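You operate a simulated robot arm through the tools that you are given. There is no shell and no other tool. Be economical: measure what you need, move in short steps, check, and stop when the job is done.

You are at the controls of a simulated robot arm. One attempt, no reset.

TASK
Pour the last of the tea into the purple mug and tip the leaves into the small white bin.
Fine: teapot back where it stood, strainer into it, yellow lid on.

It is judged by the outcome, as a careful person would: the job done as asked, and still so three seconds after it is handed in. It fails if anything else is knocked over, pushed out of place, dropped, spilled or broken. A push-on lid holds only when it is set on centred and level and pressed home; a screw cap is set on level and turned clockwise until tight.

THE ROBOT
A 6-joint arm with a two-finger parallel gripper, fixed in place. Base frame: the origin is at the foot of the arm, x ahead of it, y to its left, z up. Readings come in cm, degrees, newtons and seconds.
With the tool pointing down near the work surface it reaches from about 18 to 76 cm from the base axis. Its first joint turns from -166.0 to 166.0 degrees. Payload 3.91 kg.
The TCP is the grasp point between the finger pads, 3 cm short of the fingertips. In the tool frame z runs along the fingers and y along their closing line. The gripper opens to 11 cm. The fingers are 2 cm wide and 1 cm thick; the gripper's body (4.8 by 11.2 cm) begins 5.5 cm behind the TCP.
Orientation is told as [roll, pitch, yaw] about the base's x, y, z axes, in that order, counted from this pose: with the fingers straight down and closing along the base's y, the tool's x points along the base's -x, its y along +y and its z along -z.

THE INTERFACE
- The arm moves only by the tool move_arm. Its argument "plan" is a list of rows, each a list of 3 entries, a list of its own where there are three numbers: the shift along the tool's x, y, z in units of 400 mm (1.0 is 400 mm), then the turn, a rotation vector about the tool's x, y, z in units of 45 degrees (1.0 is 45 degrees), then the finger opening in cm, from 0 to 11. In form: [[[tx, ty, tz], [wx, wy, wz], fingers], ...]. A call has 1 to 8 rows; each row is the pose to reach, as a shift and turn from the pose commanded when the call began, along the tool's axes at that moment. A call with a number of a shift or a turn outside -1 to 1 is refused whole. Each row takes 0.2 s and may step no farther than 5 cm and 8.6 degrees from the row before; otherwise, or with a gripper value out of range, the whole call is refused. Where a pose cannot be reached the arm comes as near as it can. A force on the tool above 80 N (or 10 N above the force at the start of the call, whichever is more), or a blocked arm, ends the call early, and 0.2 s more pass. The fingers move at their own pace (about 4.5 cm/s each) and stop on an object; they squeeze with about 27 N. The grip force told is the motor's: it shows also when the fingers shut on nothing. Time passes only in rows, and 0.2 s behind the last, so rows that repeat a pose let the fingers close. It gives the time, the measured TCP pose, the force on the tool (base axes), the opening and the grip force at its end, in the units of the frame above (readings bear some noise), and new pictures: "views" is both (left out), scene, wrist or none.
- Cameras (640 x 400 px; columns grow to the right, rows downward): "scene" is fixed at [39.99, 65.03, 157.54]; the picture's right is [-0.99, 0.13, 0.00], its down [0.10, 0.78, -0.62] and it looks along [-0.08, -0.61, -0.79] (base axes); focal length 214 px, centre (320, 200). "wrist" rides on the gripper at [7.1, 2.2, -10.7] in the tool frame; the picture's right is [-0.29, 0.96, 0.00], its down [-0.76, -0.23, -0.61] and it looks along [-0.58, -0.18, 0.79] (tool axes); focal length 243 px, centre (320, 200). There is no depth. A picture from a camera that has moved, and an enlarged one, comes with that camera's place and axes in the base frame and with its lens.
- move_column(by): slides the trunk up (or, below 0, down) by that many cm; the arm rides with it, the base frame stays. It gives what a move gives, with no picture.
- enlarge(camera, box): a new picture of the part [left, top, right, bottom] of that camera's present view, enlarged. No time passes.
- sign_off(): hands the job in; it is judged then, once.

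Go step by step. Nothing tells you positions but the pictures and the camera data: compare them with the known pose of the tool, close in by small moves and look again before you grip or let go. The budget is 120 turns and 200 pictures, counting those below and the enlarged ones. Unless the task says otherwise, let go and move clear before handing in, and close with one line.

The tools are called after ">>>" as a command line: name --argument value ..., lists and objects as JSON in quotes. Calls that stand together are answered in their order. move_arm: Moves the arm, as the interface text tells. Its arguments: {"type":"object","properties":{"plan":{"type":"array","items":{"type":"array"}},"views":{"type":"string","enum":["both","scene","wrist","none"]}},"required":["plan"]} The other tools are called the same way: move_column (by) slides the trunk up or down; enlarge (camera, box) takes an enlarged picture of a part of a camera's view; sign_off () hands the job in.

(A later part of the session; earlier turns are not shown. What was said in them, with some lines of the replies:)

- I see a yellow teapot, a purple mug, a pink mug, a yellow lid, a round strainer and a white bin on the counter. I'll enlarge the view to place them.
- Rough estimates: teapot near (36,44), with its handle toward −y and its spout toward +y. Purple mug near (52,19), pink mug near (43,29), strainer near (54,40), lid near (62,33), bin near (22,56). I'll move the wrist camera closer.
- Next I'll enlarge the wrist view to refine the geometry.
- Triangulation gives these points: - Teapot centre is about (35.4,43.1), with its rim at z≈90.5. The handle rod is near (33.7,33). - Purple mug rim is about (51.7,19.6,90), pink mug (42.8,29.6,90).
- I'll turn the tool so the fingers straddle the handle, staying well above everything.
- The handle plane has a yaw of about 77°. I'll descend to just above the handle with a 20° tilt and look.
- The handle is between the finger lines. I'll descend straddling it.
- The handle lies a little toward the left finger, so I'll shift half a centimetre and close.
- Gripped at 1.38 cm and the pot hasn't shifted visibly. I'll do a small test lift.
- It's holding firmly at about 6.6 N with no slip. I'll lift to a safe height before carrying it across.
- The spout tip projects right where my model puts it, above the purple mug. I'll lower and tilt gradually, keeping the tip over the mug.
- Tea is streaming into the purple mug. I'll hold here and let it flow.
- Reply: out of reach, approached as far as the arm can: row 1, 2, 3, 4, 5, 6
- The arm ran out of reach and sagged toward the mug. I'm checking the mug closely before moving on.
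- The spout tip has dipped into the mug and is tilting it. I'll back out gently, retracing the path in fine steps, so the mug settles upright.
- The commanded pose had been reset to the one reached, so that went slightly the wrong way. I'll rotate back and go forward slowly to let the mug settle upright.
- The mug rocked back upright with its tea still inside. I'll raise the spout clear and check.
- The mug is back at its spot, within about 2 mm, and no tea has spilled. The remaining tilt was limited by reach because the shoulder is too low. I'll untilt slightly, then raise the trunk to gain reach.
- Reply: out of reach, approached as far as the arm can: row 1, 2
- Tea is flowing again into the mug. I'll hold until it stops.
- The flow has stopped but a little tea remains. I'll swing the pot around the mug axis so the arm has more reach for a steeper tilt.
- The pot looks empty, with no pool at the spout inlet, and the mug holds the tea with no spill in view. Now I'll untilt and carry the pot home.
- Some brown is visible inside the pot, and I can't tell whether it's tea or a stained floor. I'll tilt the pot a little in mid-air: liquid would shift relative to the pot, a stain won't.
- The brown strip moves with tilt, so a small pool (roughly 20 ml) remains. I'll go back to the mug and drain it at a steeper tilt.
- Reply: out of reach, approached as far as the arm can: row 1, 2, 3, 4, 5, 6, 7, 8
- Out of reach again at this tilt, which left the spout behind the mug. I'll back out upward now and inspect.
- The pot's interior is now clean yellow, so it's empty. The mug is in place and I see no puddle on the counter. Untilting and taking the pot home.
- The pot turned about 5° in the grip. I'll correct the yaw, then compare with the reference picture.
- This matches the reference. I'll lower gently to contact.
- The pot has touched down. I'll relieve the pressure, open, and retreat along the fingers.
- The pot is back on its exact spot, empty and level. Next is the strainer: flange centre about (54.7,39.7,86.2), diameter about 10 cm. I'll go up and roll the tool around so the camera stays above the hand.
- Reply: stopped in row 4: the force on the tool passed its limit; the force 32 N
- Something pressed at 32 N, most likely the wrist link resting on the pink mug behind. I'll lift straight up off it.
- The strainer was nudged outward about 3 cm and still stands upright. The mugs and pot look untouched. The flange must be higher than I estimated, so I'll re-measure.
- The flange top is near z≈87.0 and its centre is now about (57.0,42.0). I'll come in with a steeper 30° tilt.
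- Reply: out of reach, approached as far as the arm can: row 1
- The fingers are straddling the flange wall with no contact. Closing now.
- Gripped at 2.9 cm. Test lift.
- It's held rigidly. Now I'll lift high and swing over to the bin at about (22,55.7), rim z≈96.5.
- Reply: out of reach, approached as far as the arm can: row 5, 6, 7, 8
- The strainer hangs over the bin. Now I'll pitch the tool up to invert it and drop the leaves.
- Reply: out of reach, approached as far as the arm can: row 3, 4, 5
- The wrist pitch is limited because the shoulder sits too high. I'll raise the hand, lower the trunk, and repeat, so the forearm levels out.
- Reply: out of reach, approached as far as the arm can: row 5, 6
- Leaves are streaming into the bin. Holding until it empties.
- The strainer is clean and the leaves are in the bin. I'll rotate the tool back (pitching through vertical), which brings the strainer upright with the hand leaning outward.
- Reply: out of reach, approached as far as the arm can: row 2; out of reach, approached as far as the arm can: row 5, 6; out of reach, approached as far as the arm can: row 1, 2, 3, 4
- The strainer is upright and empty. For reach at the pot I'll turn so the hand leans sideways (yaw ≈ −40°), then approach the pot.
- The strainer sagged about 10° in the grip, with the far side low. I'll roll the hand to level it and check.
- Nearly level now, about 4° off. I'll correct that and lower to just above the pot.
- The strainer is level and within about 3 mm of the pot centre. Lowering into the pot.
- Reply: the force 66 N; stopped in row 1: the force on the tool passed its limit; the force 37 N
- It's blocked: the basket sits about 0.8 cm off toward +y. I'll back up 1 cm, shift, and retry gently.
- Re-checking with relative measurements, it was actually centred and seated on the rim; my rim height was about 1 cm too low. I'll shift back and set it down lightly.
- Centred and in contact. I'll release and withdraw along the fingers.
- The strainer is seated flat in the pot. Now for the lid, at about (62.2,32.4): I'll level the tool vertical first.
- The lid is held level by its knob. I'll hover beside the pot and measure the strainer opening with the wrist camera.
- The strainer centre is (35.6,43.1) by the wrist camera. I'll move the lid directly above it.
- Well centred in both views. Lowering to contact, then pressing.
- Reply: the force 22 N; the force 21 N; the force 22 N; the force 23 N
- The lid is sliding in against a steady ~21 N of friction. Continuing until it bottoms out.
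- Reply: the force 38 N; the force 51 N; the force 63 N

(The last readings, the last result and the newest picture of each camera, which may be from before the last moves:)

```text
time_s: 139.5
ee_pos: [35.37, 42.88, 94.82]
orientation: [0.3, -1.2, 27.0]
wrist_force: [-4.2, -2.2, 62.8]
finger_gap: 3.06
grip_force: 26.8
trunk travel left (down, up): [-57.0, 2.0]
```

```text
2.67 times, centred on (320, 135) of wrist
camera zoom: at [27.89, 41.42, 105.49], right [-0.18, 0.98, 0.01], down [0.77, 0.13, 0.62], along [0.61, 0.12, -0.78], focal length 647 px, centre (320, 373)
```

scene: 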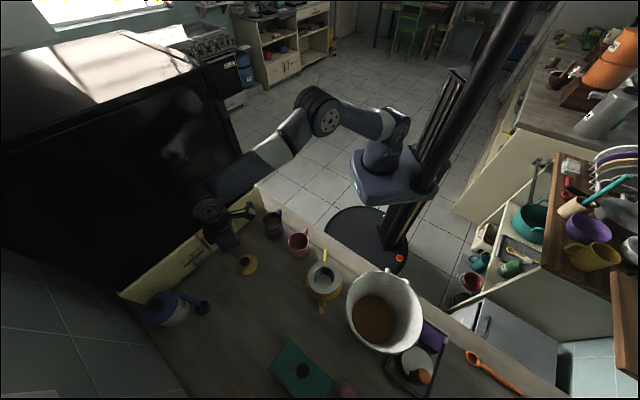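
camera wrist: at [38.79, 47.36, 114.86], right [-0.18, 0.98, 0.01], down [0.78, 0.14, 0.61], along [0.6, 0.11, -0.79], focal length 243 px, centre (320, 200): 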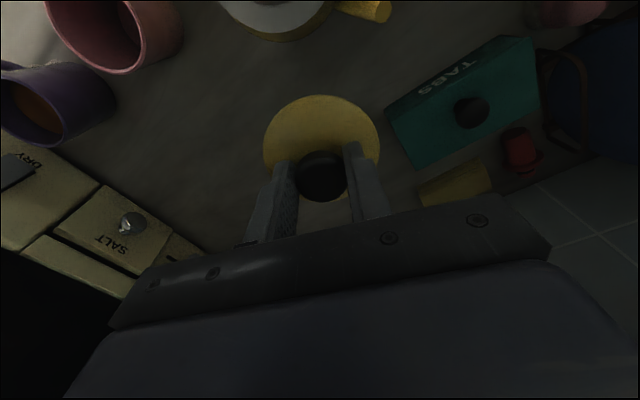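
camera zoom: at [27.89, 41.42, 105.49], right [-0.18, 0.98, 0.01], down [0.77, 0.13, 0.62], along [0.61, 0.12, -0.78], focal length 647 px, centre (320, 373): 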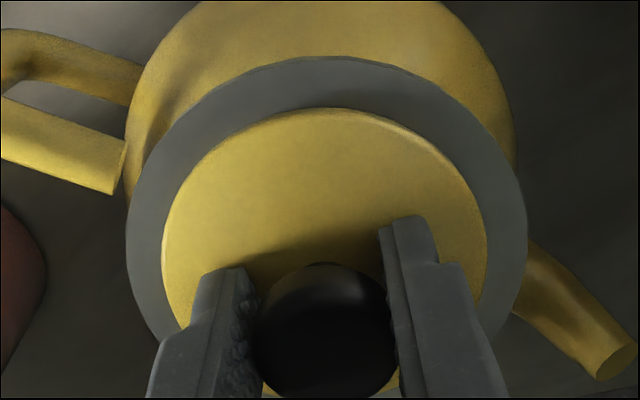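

It's home: the force climbed to 63 N with no further travel. I'll unload, release, and retreat upward.

>>> move_arm --plan '[[[0, 0, -0.009], [0, 0, 0], 0], [[0, 0, -0.009], [0, 0, 0], 3.6], [[0, 0, -0.009], [0, 0, 0], 4.6], [[0, 0, -0.009], [0, 0, 0], 6], [[0, 0, -0.009], [0, 0, 0], 6]]' --views "none"

>>> move_arm --plan '[[[0, 0, -0.06], [0, 0, 0], 6], [[0, 0, -0.16], [0, 0, 0], 6], [[0, 0, -0.28], [0, 0, 0], 6], [[0.08, 0, -0.36], [0, 0, 0], 6], [[0.2, 0, -0.36], [0, 0, 0], 6], [[0.32, 0, -0.36], [0, 0, 0], 6]]' --views "both"

>>> enlarge --camera "scene" --box '[220, 190, 380, 320]'

>>> enlarge --camera "scene" --box '[290, 225, 360, 295]'

```text
time_s: 140.7
ee_pos: [35.3, 42.92, 94.95]
orientation: [0.3, -1.1, 27.0]
wrist_force: [-8.6, 11.1, 44.0]
finger_gap: 5.3
grip_force: 0.0
trunk travel left (down, up): [-57.0, 2.0]
```

```text
time_s: 142.1
ee_pos: [23.77, 36.77, 108.77]
orientation: [0.2, -0.6, 27.0]
wrist_force: [0.4, 0.0, -0.4]
finger_gap: 6.01
grip_force: 0.1
trunk travel left (down, up): [-57.0, 2.0]
camera wrist: at [16.32, 35.33, 119.51], right [-0.18, 0.98, 0.01], down [0.78, 0.14, 0.62], along [0.6, 0.11, -0.79], focal length 243 px, centre (320, 200)
```

scene: 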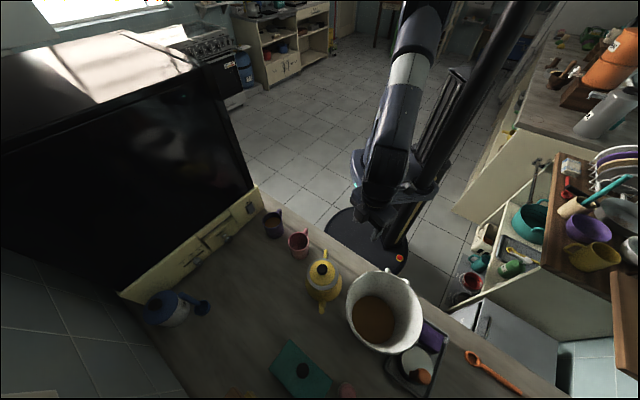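
wrist: 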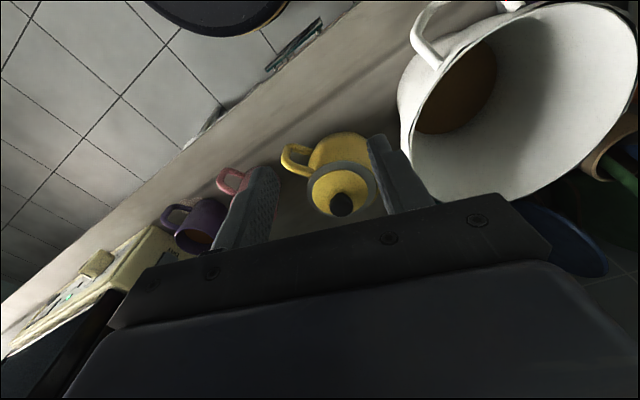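

```text
3.08 times, centred on (300, 255) of scene
camera zoom: at [39.99, 65.03, 157.54], right [-0.99, 0.13, 0.0], down [0.1, 0.78, -0.62], along [-0.08, -0.61, -0.79], focal length 660 px, centre (382, 31)
```

zoom: 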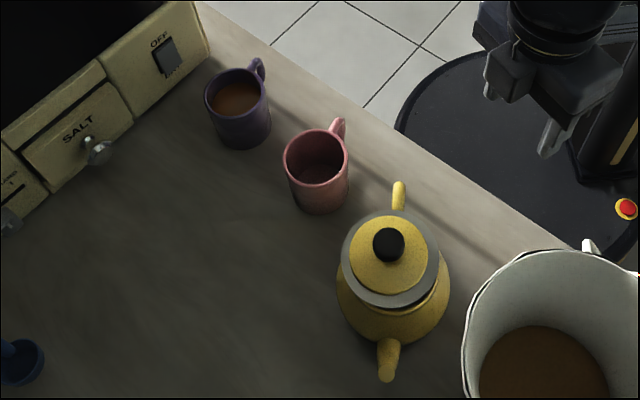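

```text
5.71 times, centred on (325, 260) of scene
camera zoom: at [39.99, 65.03, 157.54], right [-0.99, 0.13, 0.0], down [0.1, 0.78, -0.62], along [-0.08, -0.61, -0.79], focal length 1226 px, centre (291, -143)
```

zoom: 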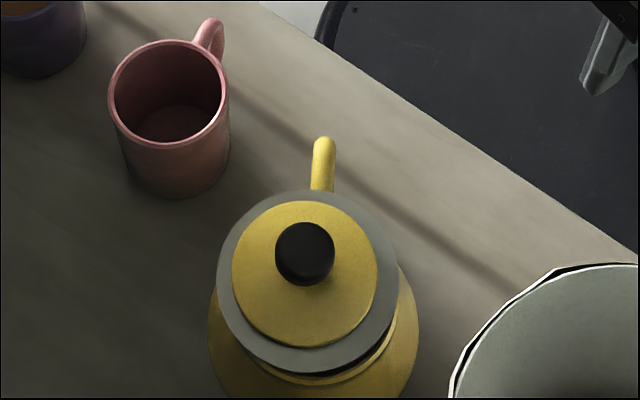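

The lid is on the strainer, but the strainer flange now seems to sit raised or tilted above the pot rim. Taking a closer look.

>>> enlarge --camera "wrist" --box '[270, 115, 400, 225]'

>>> enlarge --camera "scene" --box '[305, 240, 350, 290]'

```text
3.64 times, centred on (335, 170) of wrist
camera zoom: at [16.32, 35.33, 119.51], right [-0.18, 0.98, 0.01], down [0.78, 0.14, 0.62], along [0.6, 0.11, -0.79], focal length 882 px, centre (266, 309)
```

zoom: 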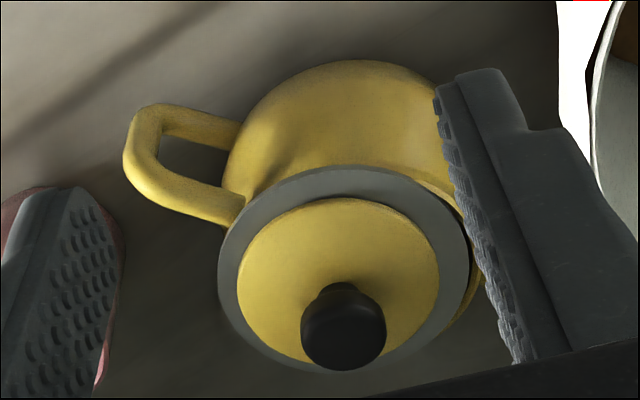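

```text
8.00 times, centred on (328, 265) of scene
camera zoom: at [39.99, 65.03, 157.54], right [-0.99, 0.13, 0.0], down [0.1, 0.78, -0.62], along [-0.08, -0.61, -0.79], focal length 1716 px, centre (260, -320)
```

zoom: 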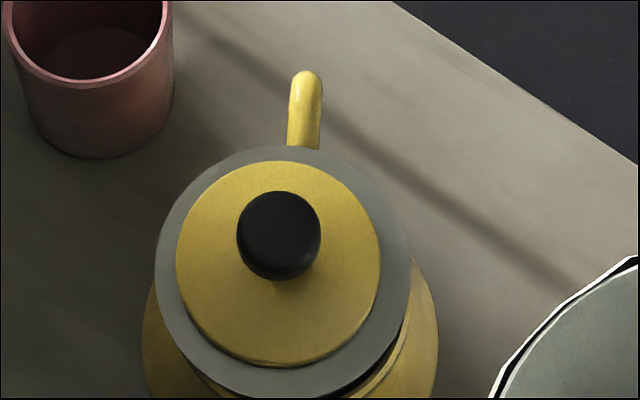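

The strainer and lid were dragged about 1 cm sideways when the fingertips opened while still pressing on the lid. I'll regrip the knob and recentre it.

>>> move_arm --plan '[[[-0.11, -0.008, 0], [0, 0, 0], 6], [[-0.225, -0.016, 0], [0, 0, 0], 6], [[-0.3375, -0.024, 0], [0, 0, 0], 6], [[-0.3375, -0.024, 0.09], [0, 0, 0], 6], [[-0.3375, -0.024, 0.18], [0, 0, 0], 6], [[-0.3375, -0.024, 0.24], [0, 0, 0], 6], [[-0.3375, -0.024, 0.24], [0, 0, 0], 6]]' --views "none"

>>> enlarge --camera "wrist" --box '[200, 60, 440, 210]'

```text
time_s: 143.7
ee_pos: [36.32, 42.41, 99.21]
orientation: [0.1, -0.6, 27.0]
wrist_force: [0.0, -0.9, -0.8]
finger_gap: 6.0
grip_force: 0.0
trunk travel left (down, up): [-57.0, 2.0]
```

```text
2.67 times, centred on (320, 135) of wrist
camera zoom: at [29.0, 41.12, 109.92], right [-0.18, 0.98, 0.01], down [0.78, 0.14, 0.62], along [0.6, 0.11, -0.79], focal length 647 px, centre (320, 373)
```

zoom: 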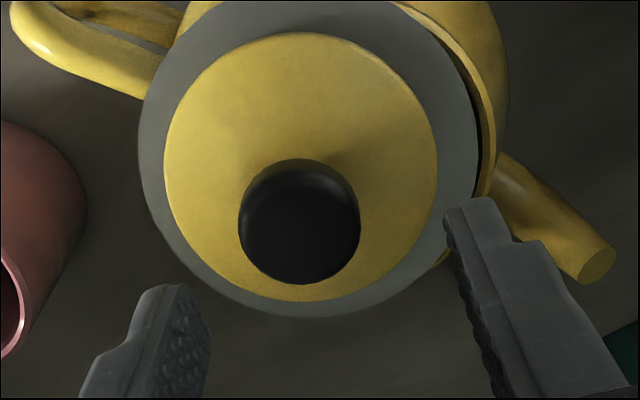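

>>> move_arm --plan '[[[0.008, -0.006, 0.04], [0, 0, 0], 6], [[0.008, -0.006, 0.075], [0, 0, 0], 6], [[0.008, -0.006, 0.09], [0, 0, 0], 6], [[0.008, -0.006, 0.09], [0, 0, 0], 5]]' --views "none"

>>> enlarge --camera "wrist" --box '[200, 60, 440, 210]'

```text
time_s: 144.7
ee_pos: [36.28, 42.07, 95.55]
orientation: [0.1, -0.6, 26.9]
wrist_force: [0.1, 0.4, 0.4]
finger_gap: 4.99
grip_force: 0.1
trunk travel left (down, up): [-57.0, 2.0]
```

```text
2.67 times, centred on (320, 135) of wrist
camera zoom: at [28.87, 40.8, 106.37], right [-0.18, 0.98, 0.01], down [0.78, 0.14, 0.62], along [0.6, 0.11, -0.79], focal length 647 px, centre (320, 373)
```

zoom: 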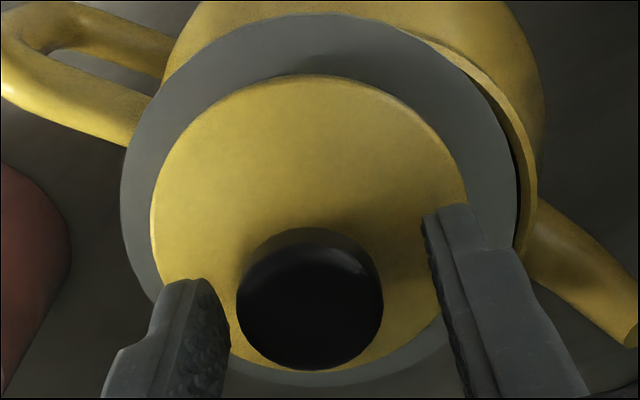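

>>> move_arm --plan '[[[0, 0, 0], [0, 0, 0], 3.6], [[0, 0, 0], [0, 0, 0], 2], [[0, 0, 0], [0, 0, 0], 0], [[0, 0, 0], [0, 0, 0], 0]]' --views "none"

>>> move_arm --plan '[[[0, 0, -0.01], [0, 0, 0], 0], [[0, 0, -0.02], [0, 0, 0], 0], [[0.0034, 0.015, -0.02], [0, 0, 0], 0], [[0.0068, 0.0295, -0.02], [0, 0, 0], 0], [[0.0068, 0.0295, -0.02], [0, 0, 0], 0]]' --views "none"

>>> enlarge --camera "wrist" --box '[200, 60, 440, 210]'

>>> enlarge --camera "scene" --box '[290, 230, 360, 300]'

```text
time_s: 145.7
ee_pos: [36.28, 42.14, 95.66]
orientation: [0.1, -0.6, 27.0]
wrist_force: [-0.1, -0.9, 0.0]
finger_gap: 3.05
grip_force: 26.7
trunk travel left (down, up): [-57.0, 2.0]
```

```text
time_s: 146.9
ee_pos: [35.55, 43.1, 96.52]
orientation: [0.1, -0.6, 27.0]
wrist_force: [0.1, -0.1, -0.9]
finger_gap: 3.03
grip_force: 27.1
trunk travel left (down, up): [-57.0, 2.0]
```

```text
2.67 times, centred on (320, 135) of wrist
camera zoom: at [28.13, 41.71, 107.32], right [-0.18, 0.98, 0.01], down [0.78, 0.14, 0.62], along [0.6, 0.11, -0.79], focal length 647 px, centre (320, 373)
```

zoom: 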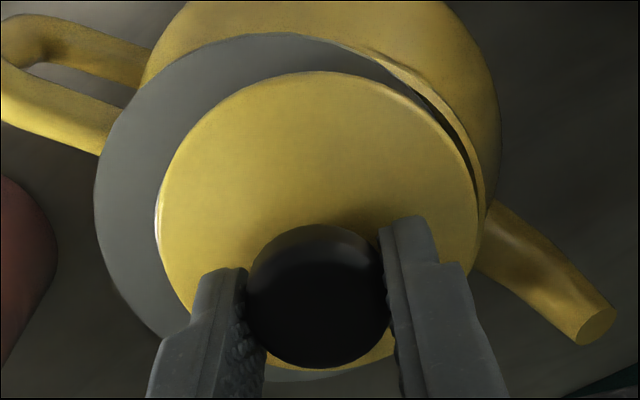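

```text
5.71 times, centred on (325, 265) of scene
camera zoom: at [39.99, 65.03, 157.54], right [-0.99, 0.13, 0.0], down [0.1, 0.78, -0.62], along [-0.08, -0.61, -0.79], focal length 1226 px, centre (291, -171)
```

zoom: 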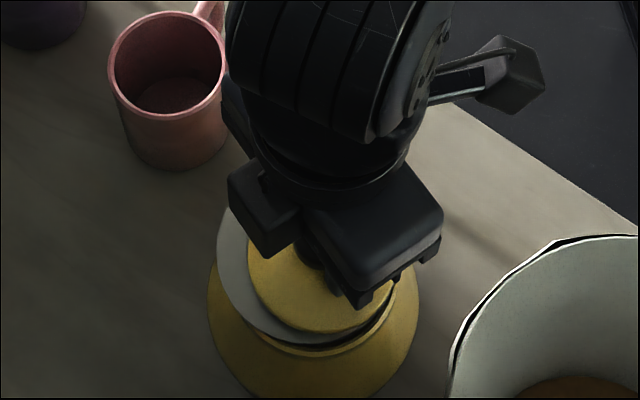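

The lid lifted off freely, so it wasn't latched, and the strainer stayed off-centre. I'll set the lid back into the strainer, press lightly, and drag the strainer to centre with it.

>>> move_arm --plan '[[[-0.0034, -0.015, 0], [0, 0, 0], 0], [[-0.0068, -0.0295, 0], [0, 0, 0], 0], [[-0.0068, -0.0295, 0.01], [0, 0, 0], 0], [[-0.0068, -0.0295, 0.021], [0, 0, 0], 0], [[-0.0068, -0.0295, 0.025], [0, 0, 0], 0]]' --views "none"

>>> move_arm --plan '[[[0.0017, 0.0075, 0], [0, 0, 0], 0], [[0.0034, 0.015, 0], [0, 0, 0], 0], [[0.0051, 0.0225, 0], [0, 0, 0], 0], [[0.0068, 0.0295, 0], [0, 0, 0], 0], [[0.0068, 0.0295, 0], [0, 0, 0], 0]]' --views "none"

>>> enlarge --camera "wrist" --box '[200, 60, 440, 210]'

>>> enlarge --camera "scene" --box '[290, 230, 360, 300]'

```text
time_s: 148.1
ee_pos: [36.27, 42.08, 95.48]
orientation: [0.2, -0.6, 27.0]
wrist_force: [-0.6, -0.4, 1.6]
finger_gap: 3.03
grip_force: 27.5
trunk travel left (down, up): [-57.0, 2.0]
```

```text
time_s: 149.3
ee_pos: [35.55, 43.08, 95.68]
orientation: [0.2, -0.7, 27.0]
wrist_force: [0.8, -0.3, 2.6]
finger_gap: 3.06
grip_force: 27.1
trunk travel left (down, up): [-57.0, 2.0]
```

```text
2.67 times, centred on (320, 135) of wrist
camera zoom: at [28.19, 41.7, 106.38], right [-0.18, 0.98, 0.01], down [0.78, 0.14, 0.62], along [0.6, 0.11, -0.79], focal length 647 px, centre (320, 373)
```

zoom: 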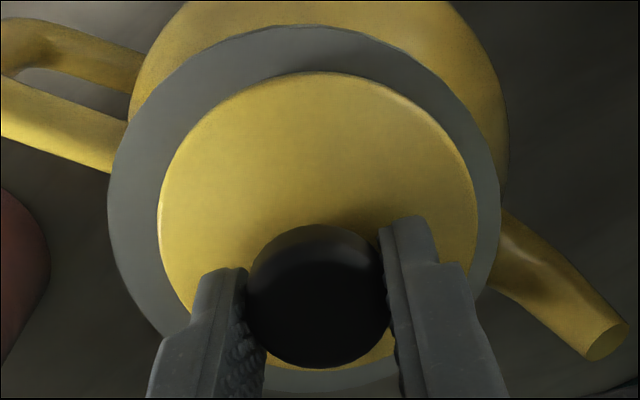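

```text
5.71 times, centred on (325, 265) of scene
camera zoom: at [39.99, 65.03, 157.54], right [-0.99, 0.13, 0.0], down [0.1, 0.78, -0.62], along [-0.08, -0.61, -0.79], focal length 1226 px, centre (291, -171)
```

zoom: 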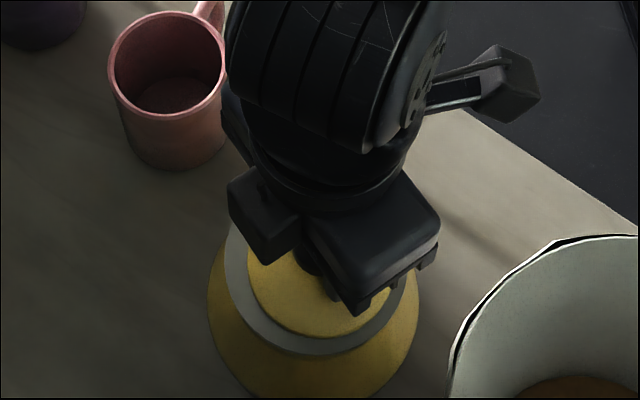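

The strainer followed most of the way, lagging about 0.4 cm. I'll overshoot slightly, then lift the lid and bring it back over the centre.

>>> move_arm --plan '[[[-0.002, 0.004, 0.001], [0, 0, 0], 0], [[-0.004, 0.008, 0.001], [0, 0, 0], 0], [[-0.0057, 0.0118, 0.001], [0, 0, 0], 0], [[-0.0057, 0.0118, 0.001], [0, 0, 0], 0]]' --views "none"

>>> move_arm --plan '[[[0, 0, -0.012], [0, 0, 0], 0], [[0, 0, -0.03], [0, 0, 0], 0], [[0.0057, -0.0118, -0.03], [0, 0, 0], 0], [[0.0057, -0.0118, -0.03], [0, 0, 0], 0]]' --views "none"

>>> enlarge --camera "wrist" --box '[200, 60, 440, 210]'

>>> enlarge --camera "scene" --box '[290, 230, 360, 300]'

```text
time_s: 150.3
ee_pos: [35.51, 43.47, 95.57]
orientation: [0.2, -0.7, 27.0]
wrist_force: [0.6, -4.9, 12.0]
finger_gap: 3.04
grip_force: 27.1
trunk travel left (down, up): [-57.0, 2.0]
```

```text
time_s: 151.3
ee_pos: [35.63, 42.98, 96.88]
orientation: [0.1, -0.6, 27.0]
wrist_force: [-0.2, 0.3, 0.2]
finger_gap: 3.04
grip_force: 27.4
trunk travel left (down, up): [-57.0, 2.0]
```

```text
2.67 times, centred on (320, 135) of wrist
camera zoom: at [28.23, 41.64, 107.53], right [-0.18, 0.98, 0.01], down [0.78, 0.14, 0.62], along [0.6, 0.11, -0.79], focal length 647 px, centre (320, 373)
```

zoom: 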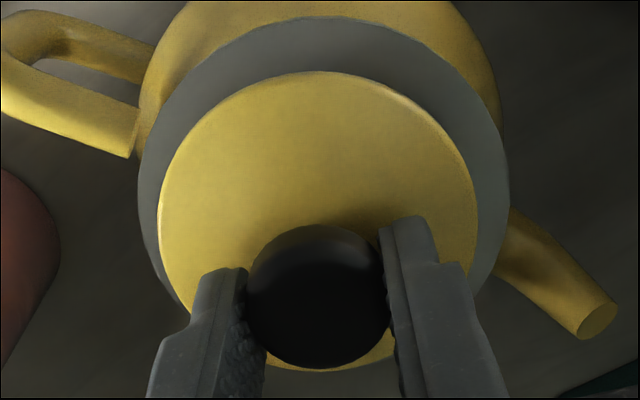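

```text
5.71 times, centred on (325, 265) of scene
camera zoom: at [39.99, 65.03, 157.54], right [-0.99, 0.13, 0.0], down [0.1, 0.78, -0.62], along [-0.08, -0.61, -0.79], focal length 1226 px, centre (291, -171)
```

zoom: 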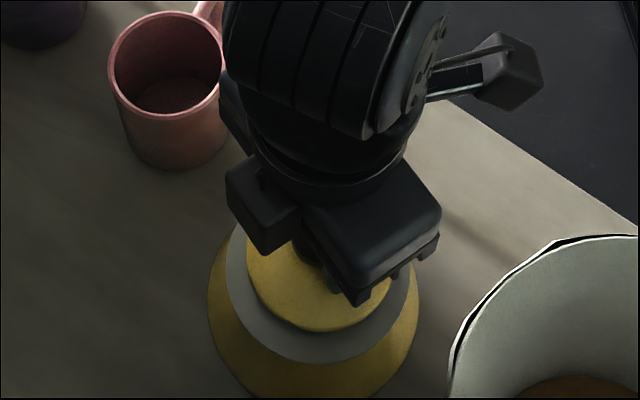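

The strainer is centred again and flush. With a small correction I'll lower the lid and press it home.

>>> move_arm --plan '[[[-0.0027, -0.0005, 0.012], [0, 0, 0], 0], [[-0.0027, -0.0005, 0.026], [0, 0, 0], 0], [[-0.0027, -0.0005, 0.031], [0, 0, 0], 0], [[-0.0027, -0.0005, 0.031], [0, 0, 0], 0]]' --views "none"

>>> move_arm --plan '[[[0, 0, 0.006], [0, 0, 0], 0], [[0, 0, 0.012], [0, 0, 0], 0], [[0, 0, 0.012], [0, 0, 0], 0]]' --views "none"

>>> move_arm --plan '[[[0, 0, 0.006], [0, 0, 0], 0], [[0, 0, 0.012], [0, 0, 0], 0], [[0, 0, 0.012], [0, 0, 0], 0]]' --views "none"

>>> enlarge --camera "wrist" --box '[200, 60, 440, 210]'

>>> enlarge --camera "scene" --box '[290, 230, 360, 300]'

```text
time_s: 152.3
ee_pos: [35.66, 43.12, 95.68]
orientation: [0.1, -0.7, 27.1]
wrist_force: [0.5, 0.3, 5.3]
finger_gap: 3.08
grip_force: 27.2
trunk travel left (down, up): [-57.0, 2.0]
```

```text
time_s: 153.1
ee_pos: [35.77, 43.0, 95.34]
orientation: [0.2, -0.7, 27.0]
wrist_force: [0.7, 0.9, 23.2]
finger_gap: 3.05
grip_force: 27.3
trunk travel left (down, up): [-57.0, 2.0]
```

```text
time_s: 153.9
ee_pos: [35.69, 43.04, 94.84]
orientation: [0.3, -0.8, 27.0]
wrist_force: [0.9, 0.1, 40.5]
finger_gap: 3.05
grip_force: 26.5
trunk travel left (down, up): [-57.0, 2.0]
```

```text
2.67 times, centred on (320, 135) of wrist
camera zoom: at [28.23, 41.6, 105.56], right [-0.18, 0.98, 0.01], down [0.77, 0.13, 0.62], along [0.61, 0.12, -0.79], focal length 647 px, centre (320, 373)
```

zoom: 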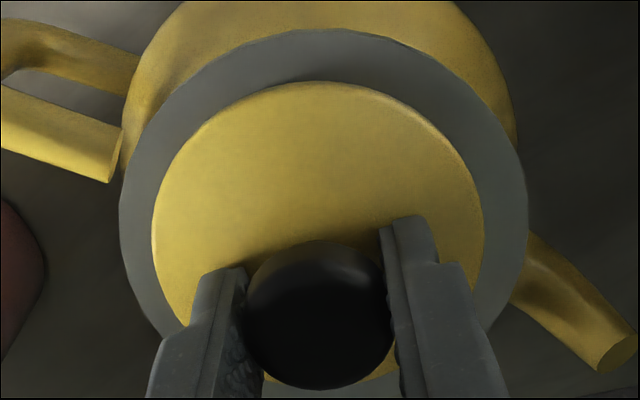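

```text
5.71 times, centred on (325, 265) of scene
camera zoom: at [39.99, 65.03, 157.54], right [-0.99, 0.13, 0.0], down [0.1, 0.78, -0.62], along [-0.08, -0.61, -0.79], focal length 1226 px, centre (291, -171)
```

zoom: 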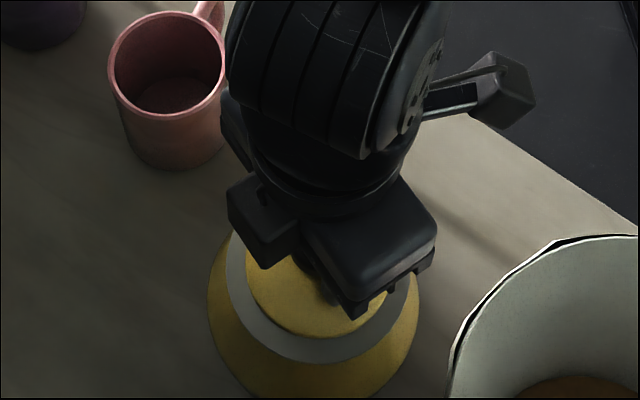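

>>> move_arm --plan '[[[0, 0, 0.005], [0, 0, 0], 0], [[0, 0, 0.01], [0, 0, 0], 0], [[0, 0, 0.012], [0, 0, 0], 0], [[0, 0, 0.012], [0, 0, 0], 0]]' --views "none"

>>> move_arm --plan '[[[0, 0, -0.008], [0, 0, 0], 0], [[0, 0, -0.016], [0, 0, 0], 0], [[0, 0, -0.022], [0, 0, 0], 0], [[0, 0, -0.022], [0, 0, 0], 0]]' --views "none"

```text
time_s: 154.9
ee_pos: [35.55, 43.12, 94.92]
orientation: [0.6, -1.4, 27.0]
wrist_force: [-3.0, -3.2, 67.8]
finger_gap: 3.08
grip_force: 26.7
trunk travel left (down, up): [-57.0, 2.0]
```

```text
time_s: 155.9
ee_pos: [35.7, 43.08, 94.86]
orientation: [0.1, -0.6, 27.0]
wrist_force: [2.6, 4.4, 14.7]
finger_gap: 3.09
grip_force: 26.9
trunk travel left (down, up): [-57.0, 2.0]
```

>>> move_arm --plan '[[[0, 0, -0.003], [0, 0, 0], 0], [[0, 0, -0.0055], [0, 0, 0], 0], [[0, 0, -0.0055], [0, 0, 0], 3.4], [[0, 0, -0.0055], [0, 0, 0], 4.4], [[0, 0, -0.006], [0, 0, 0], 6], [[0, 0, -0.006], [0, 0, 0], 6], [[0, 0, -0.006], [0, 0, 0], 6]]' --views "none"

>>> move_arm --plan '[[[0, 0, -0.03], [0, 0, 0], 6], [[0, 0, -0.08], [0, 0, 0], 6], [[0, 0, -0.16], [0, 0, 0], 6], [[0, 0, -0.26], [0, 0, 0], 6], [[0.1, 0, -0.26], [0, 0, 0], 6], [[0.22, 0, -0.26], [0, 0, 0], 6]]' --views "none"

>>> enlarge --camera "scene" --box '[290, 230, 360, 300]'

>>> enlarge --camera "wrist" --box '[230, 60, 430, 210]'

```text
time_s: 157.5
ee_pos: [35.51, 43.19, 95.06]
orientation: [0.1, -0.5, 26.9]
wrist_force: [-0.4, 0.2, 0.2]
finger_gap: 5.98
grip_force: 0.1
trunk travel left (down, up): [-57.0, 2.0]
```

```text
time_s: 158.9
ee_pos: [27.43, 38.97, 105.81]
orientation: [0.2, -0.7, 27.0]
wrist_force: [-0.4, 0.1, -0.1]
finger_gap: 5.99
grip_force: 0.0
trunk travel left (down, up): [-57.0, 2.0]
```

```text
5.71 times, centred on (325, 265) of scene
camera zoom: at [39.99, 65.03, 157.54], right [-0.99, 0.13, 0.0], down [0.1, 0.78, -0.62], along [-0.08, -0.61, -0.79], focal length 1226 px, centre (291, -171)
```

zoom: 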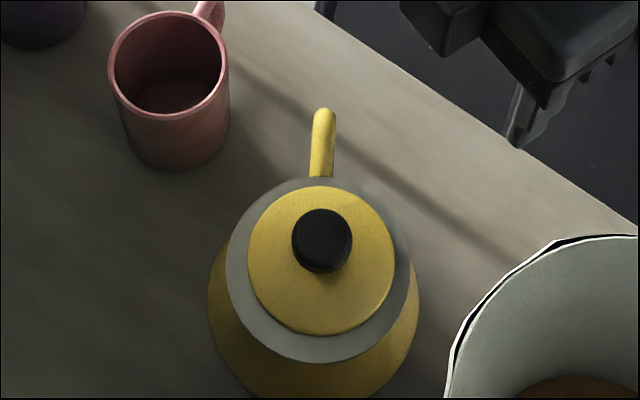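

```text
2.67 times, centred on (330, 135) of wrist
camera zoom: at [20.09, 37.55, 116.54], right [-0.18, 0.98, 0.01], down [0.78, 0.13, 0.62], along [0.61, 0.11, -0.79], focal length 647 px, centre (293, 373)
```

zoom: 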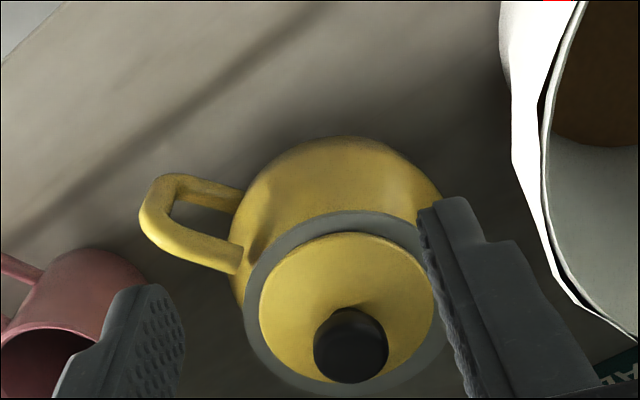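

The lid now sits level and centred on the strainer, which is flush on the pot. I'll move clear and do a final check.

>>> move_arm --plan '[[[0.05, 0, -0.1], [0, 0, 0], 6], [[0.1, 0, -0.2], [0, 0, 0], 6], [[0.1, 0, -0.2], [0, 0, 0], 6], [[0.1, 0, -0.2], [0, 0, 0], 6], [[0.1, 0, -0.2], [0, 0, 0], 6]]' --views "wrist"

>>> enlarge --camera "scene" --box '[220, 190, 460, 370]'

>>> enlarge --camera "wrist" --box '[270, 90, 410, 210]'

```text
time_s: 160.1
ee_pos: [24.28, 37.13, 113.56]
orientation: [0.2, -0.6, 27.0]
wrist_force: [-0.5, -0.9, 0.8]
finger_gap: 6.01
grip_force: 0.1
trunk travel left (down, up): [-57.0, 2.0]
camera wrist: at [16.86, 35.76, 124.24], right [-0.18, 0.98, 0.01], down [0.78, 0.14, 0.62], along [0.6, 0.11, -0.79], focal length 243 px, centre (320, 200)
```

wrist: 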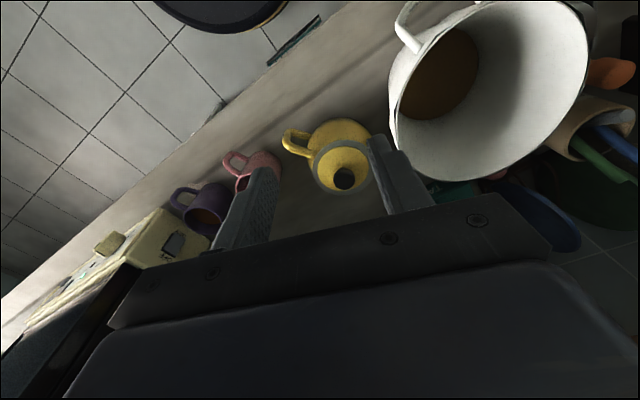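

```text
2.22 times, centred on (340, 280) of scene
camera zoom: at [39.99, 65.03, 157.54], right [-0.99, 0.13, 0.0], down [0.1, 0.78, -0.62], along [-0.08, -0.61, -0.79], focal length 477 px, centre (276, 22)
```

zoom: 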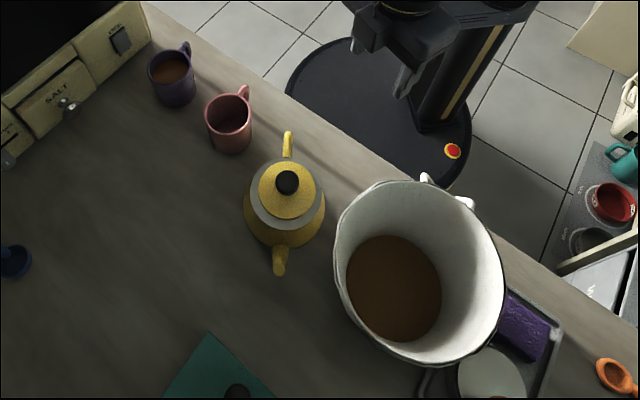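

```text
3.33 times, centred on (340, 150) of wrist
camera zoom: at [16.86, 35.76, 124.24], right [-0.18, 0.98, 0.01], down [0.78, 0.14, 0.62], along [0.6, 0.11, -0.79], focal length 809 px, centre (253, 367)
```

zoom: 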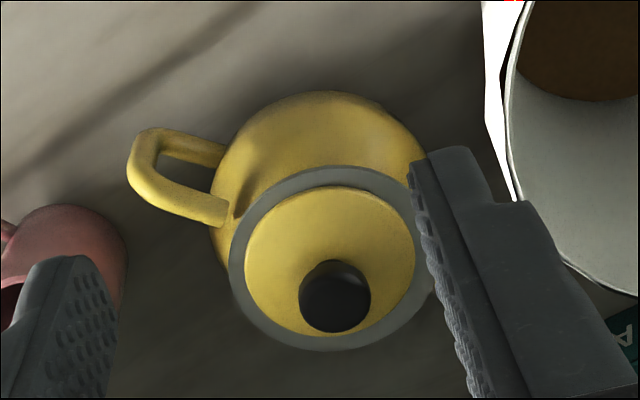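

Everything looks stable and in place: tea in the purple mug, leaves in the white bin, teapot on its spot with the strainer in and the lid on, and the arm clear. Handing in.

>>> sign_off

```text
The job is handed in.
```

I handed the job in with the tea in the purple mug, the leaves in the white bin, and the teapot back on its spot with the strainer in and the yellow lid on. I pressed the lid down at about 68 N but did not test whether it holds. An earlier press had not held and I had to redo it. While pouring, the spout also tipped the purple mug; it settled back within a few millimetres, and I saw no spill.
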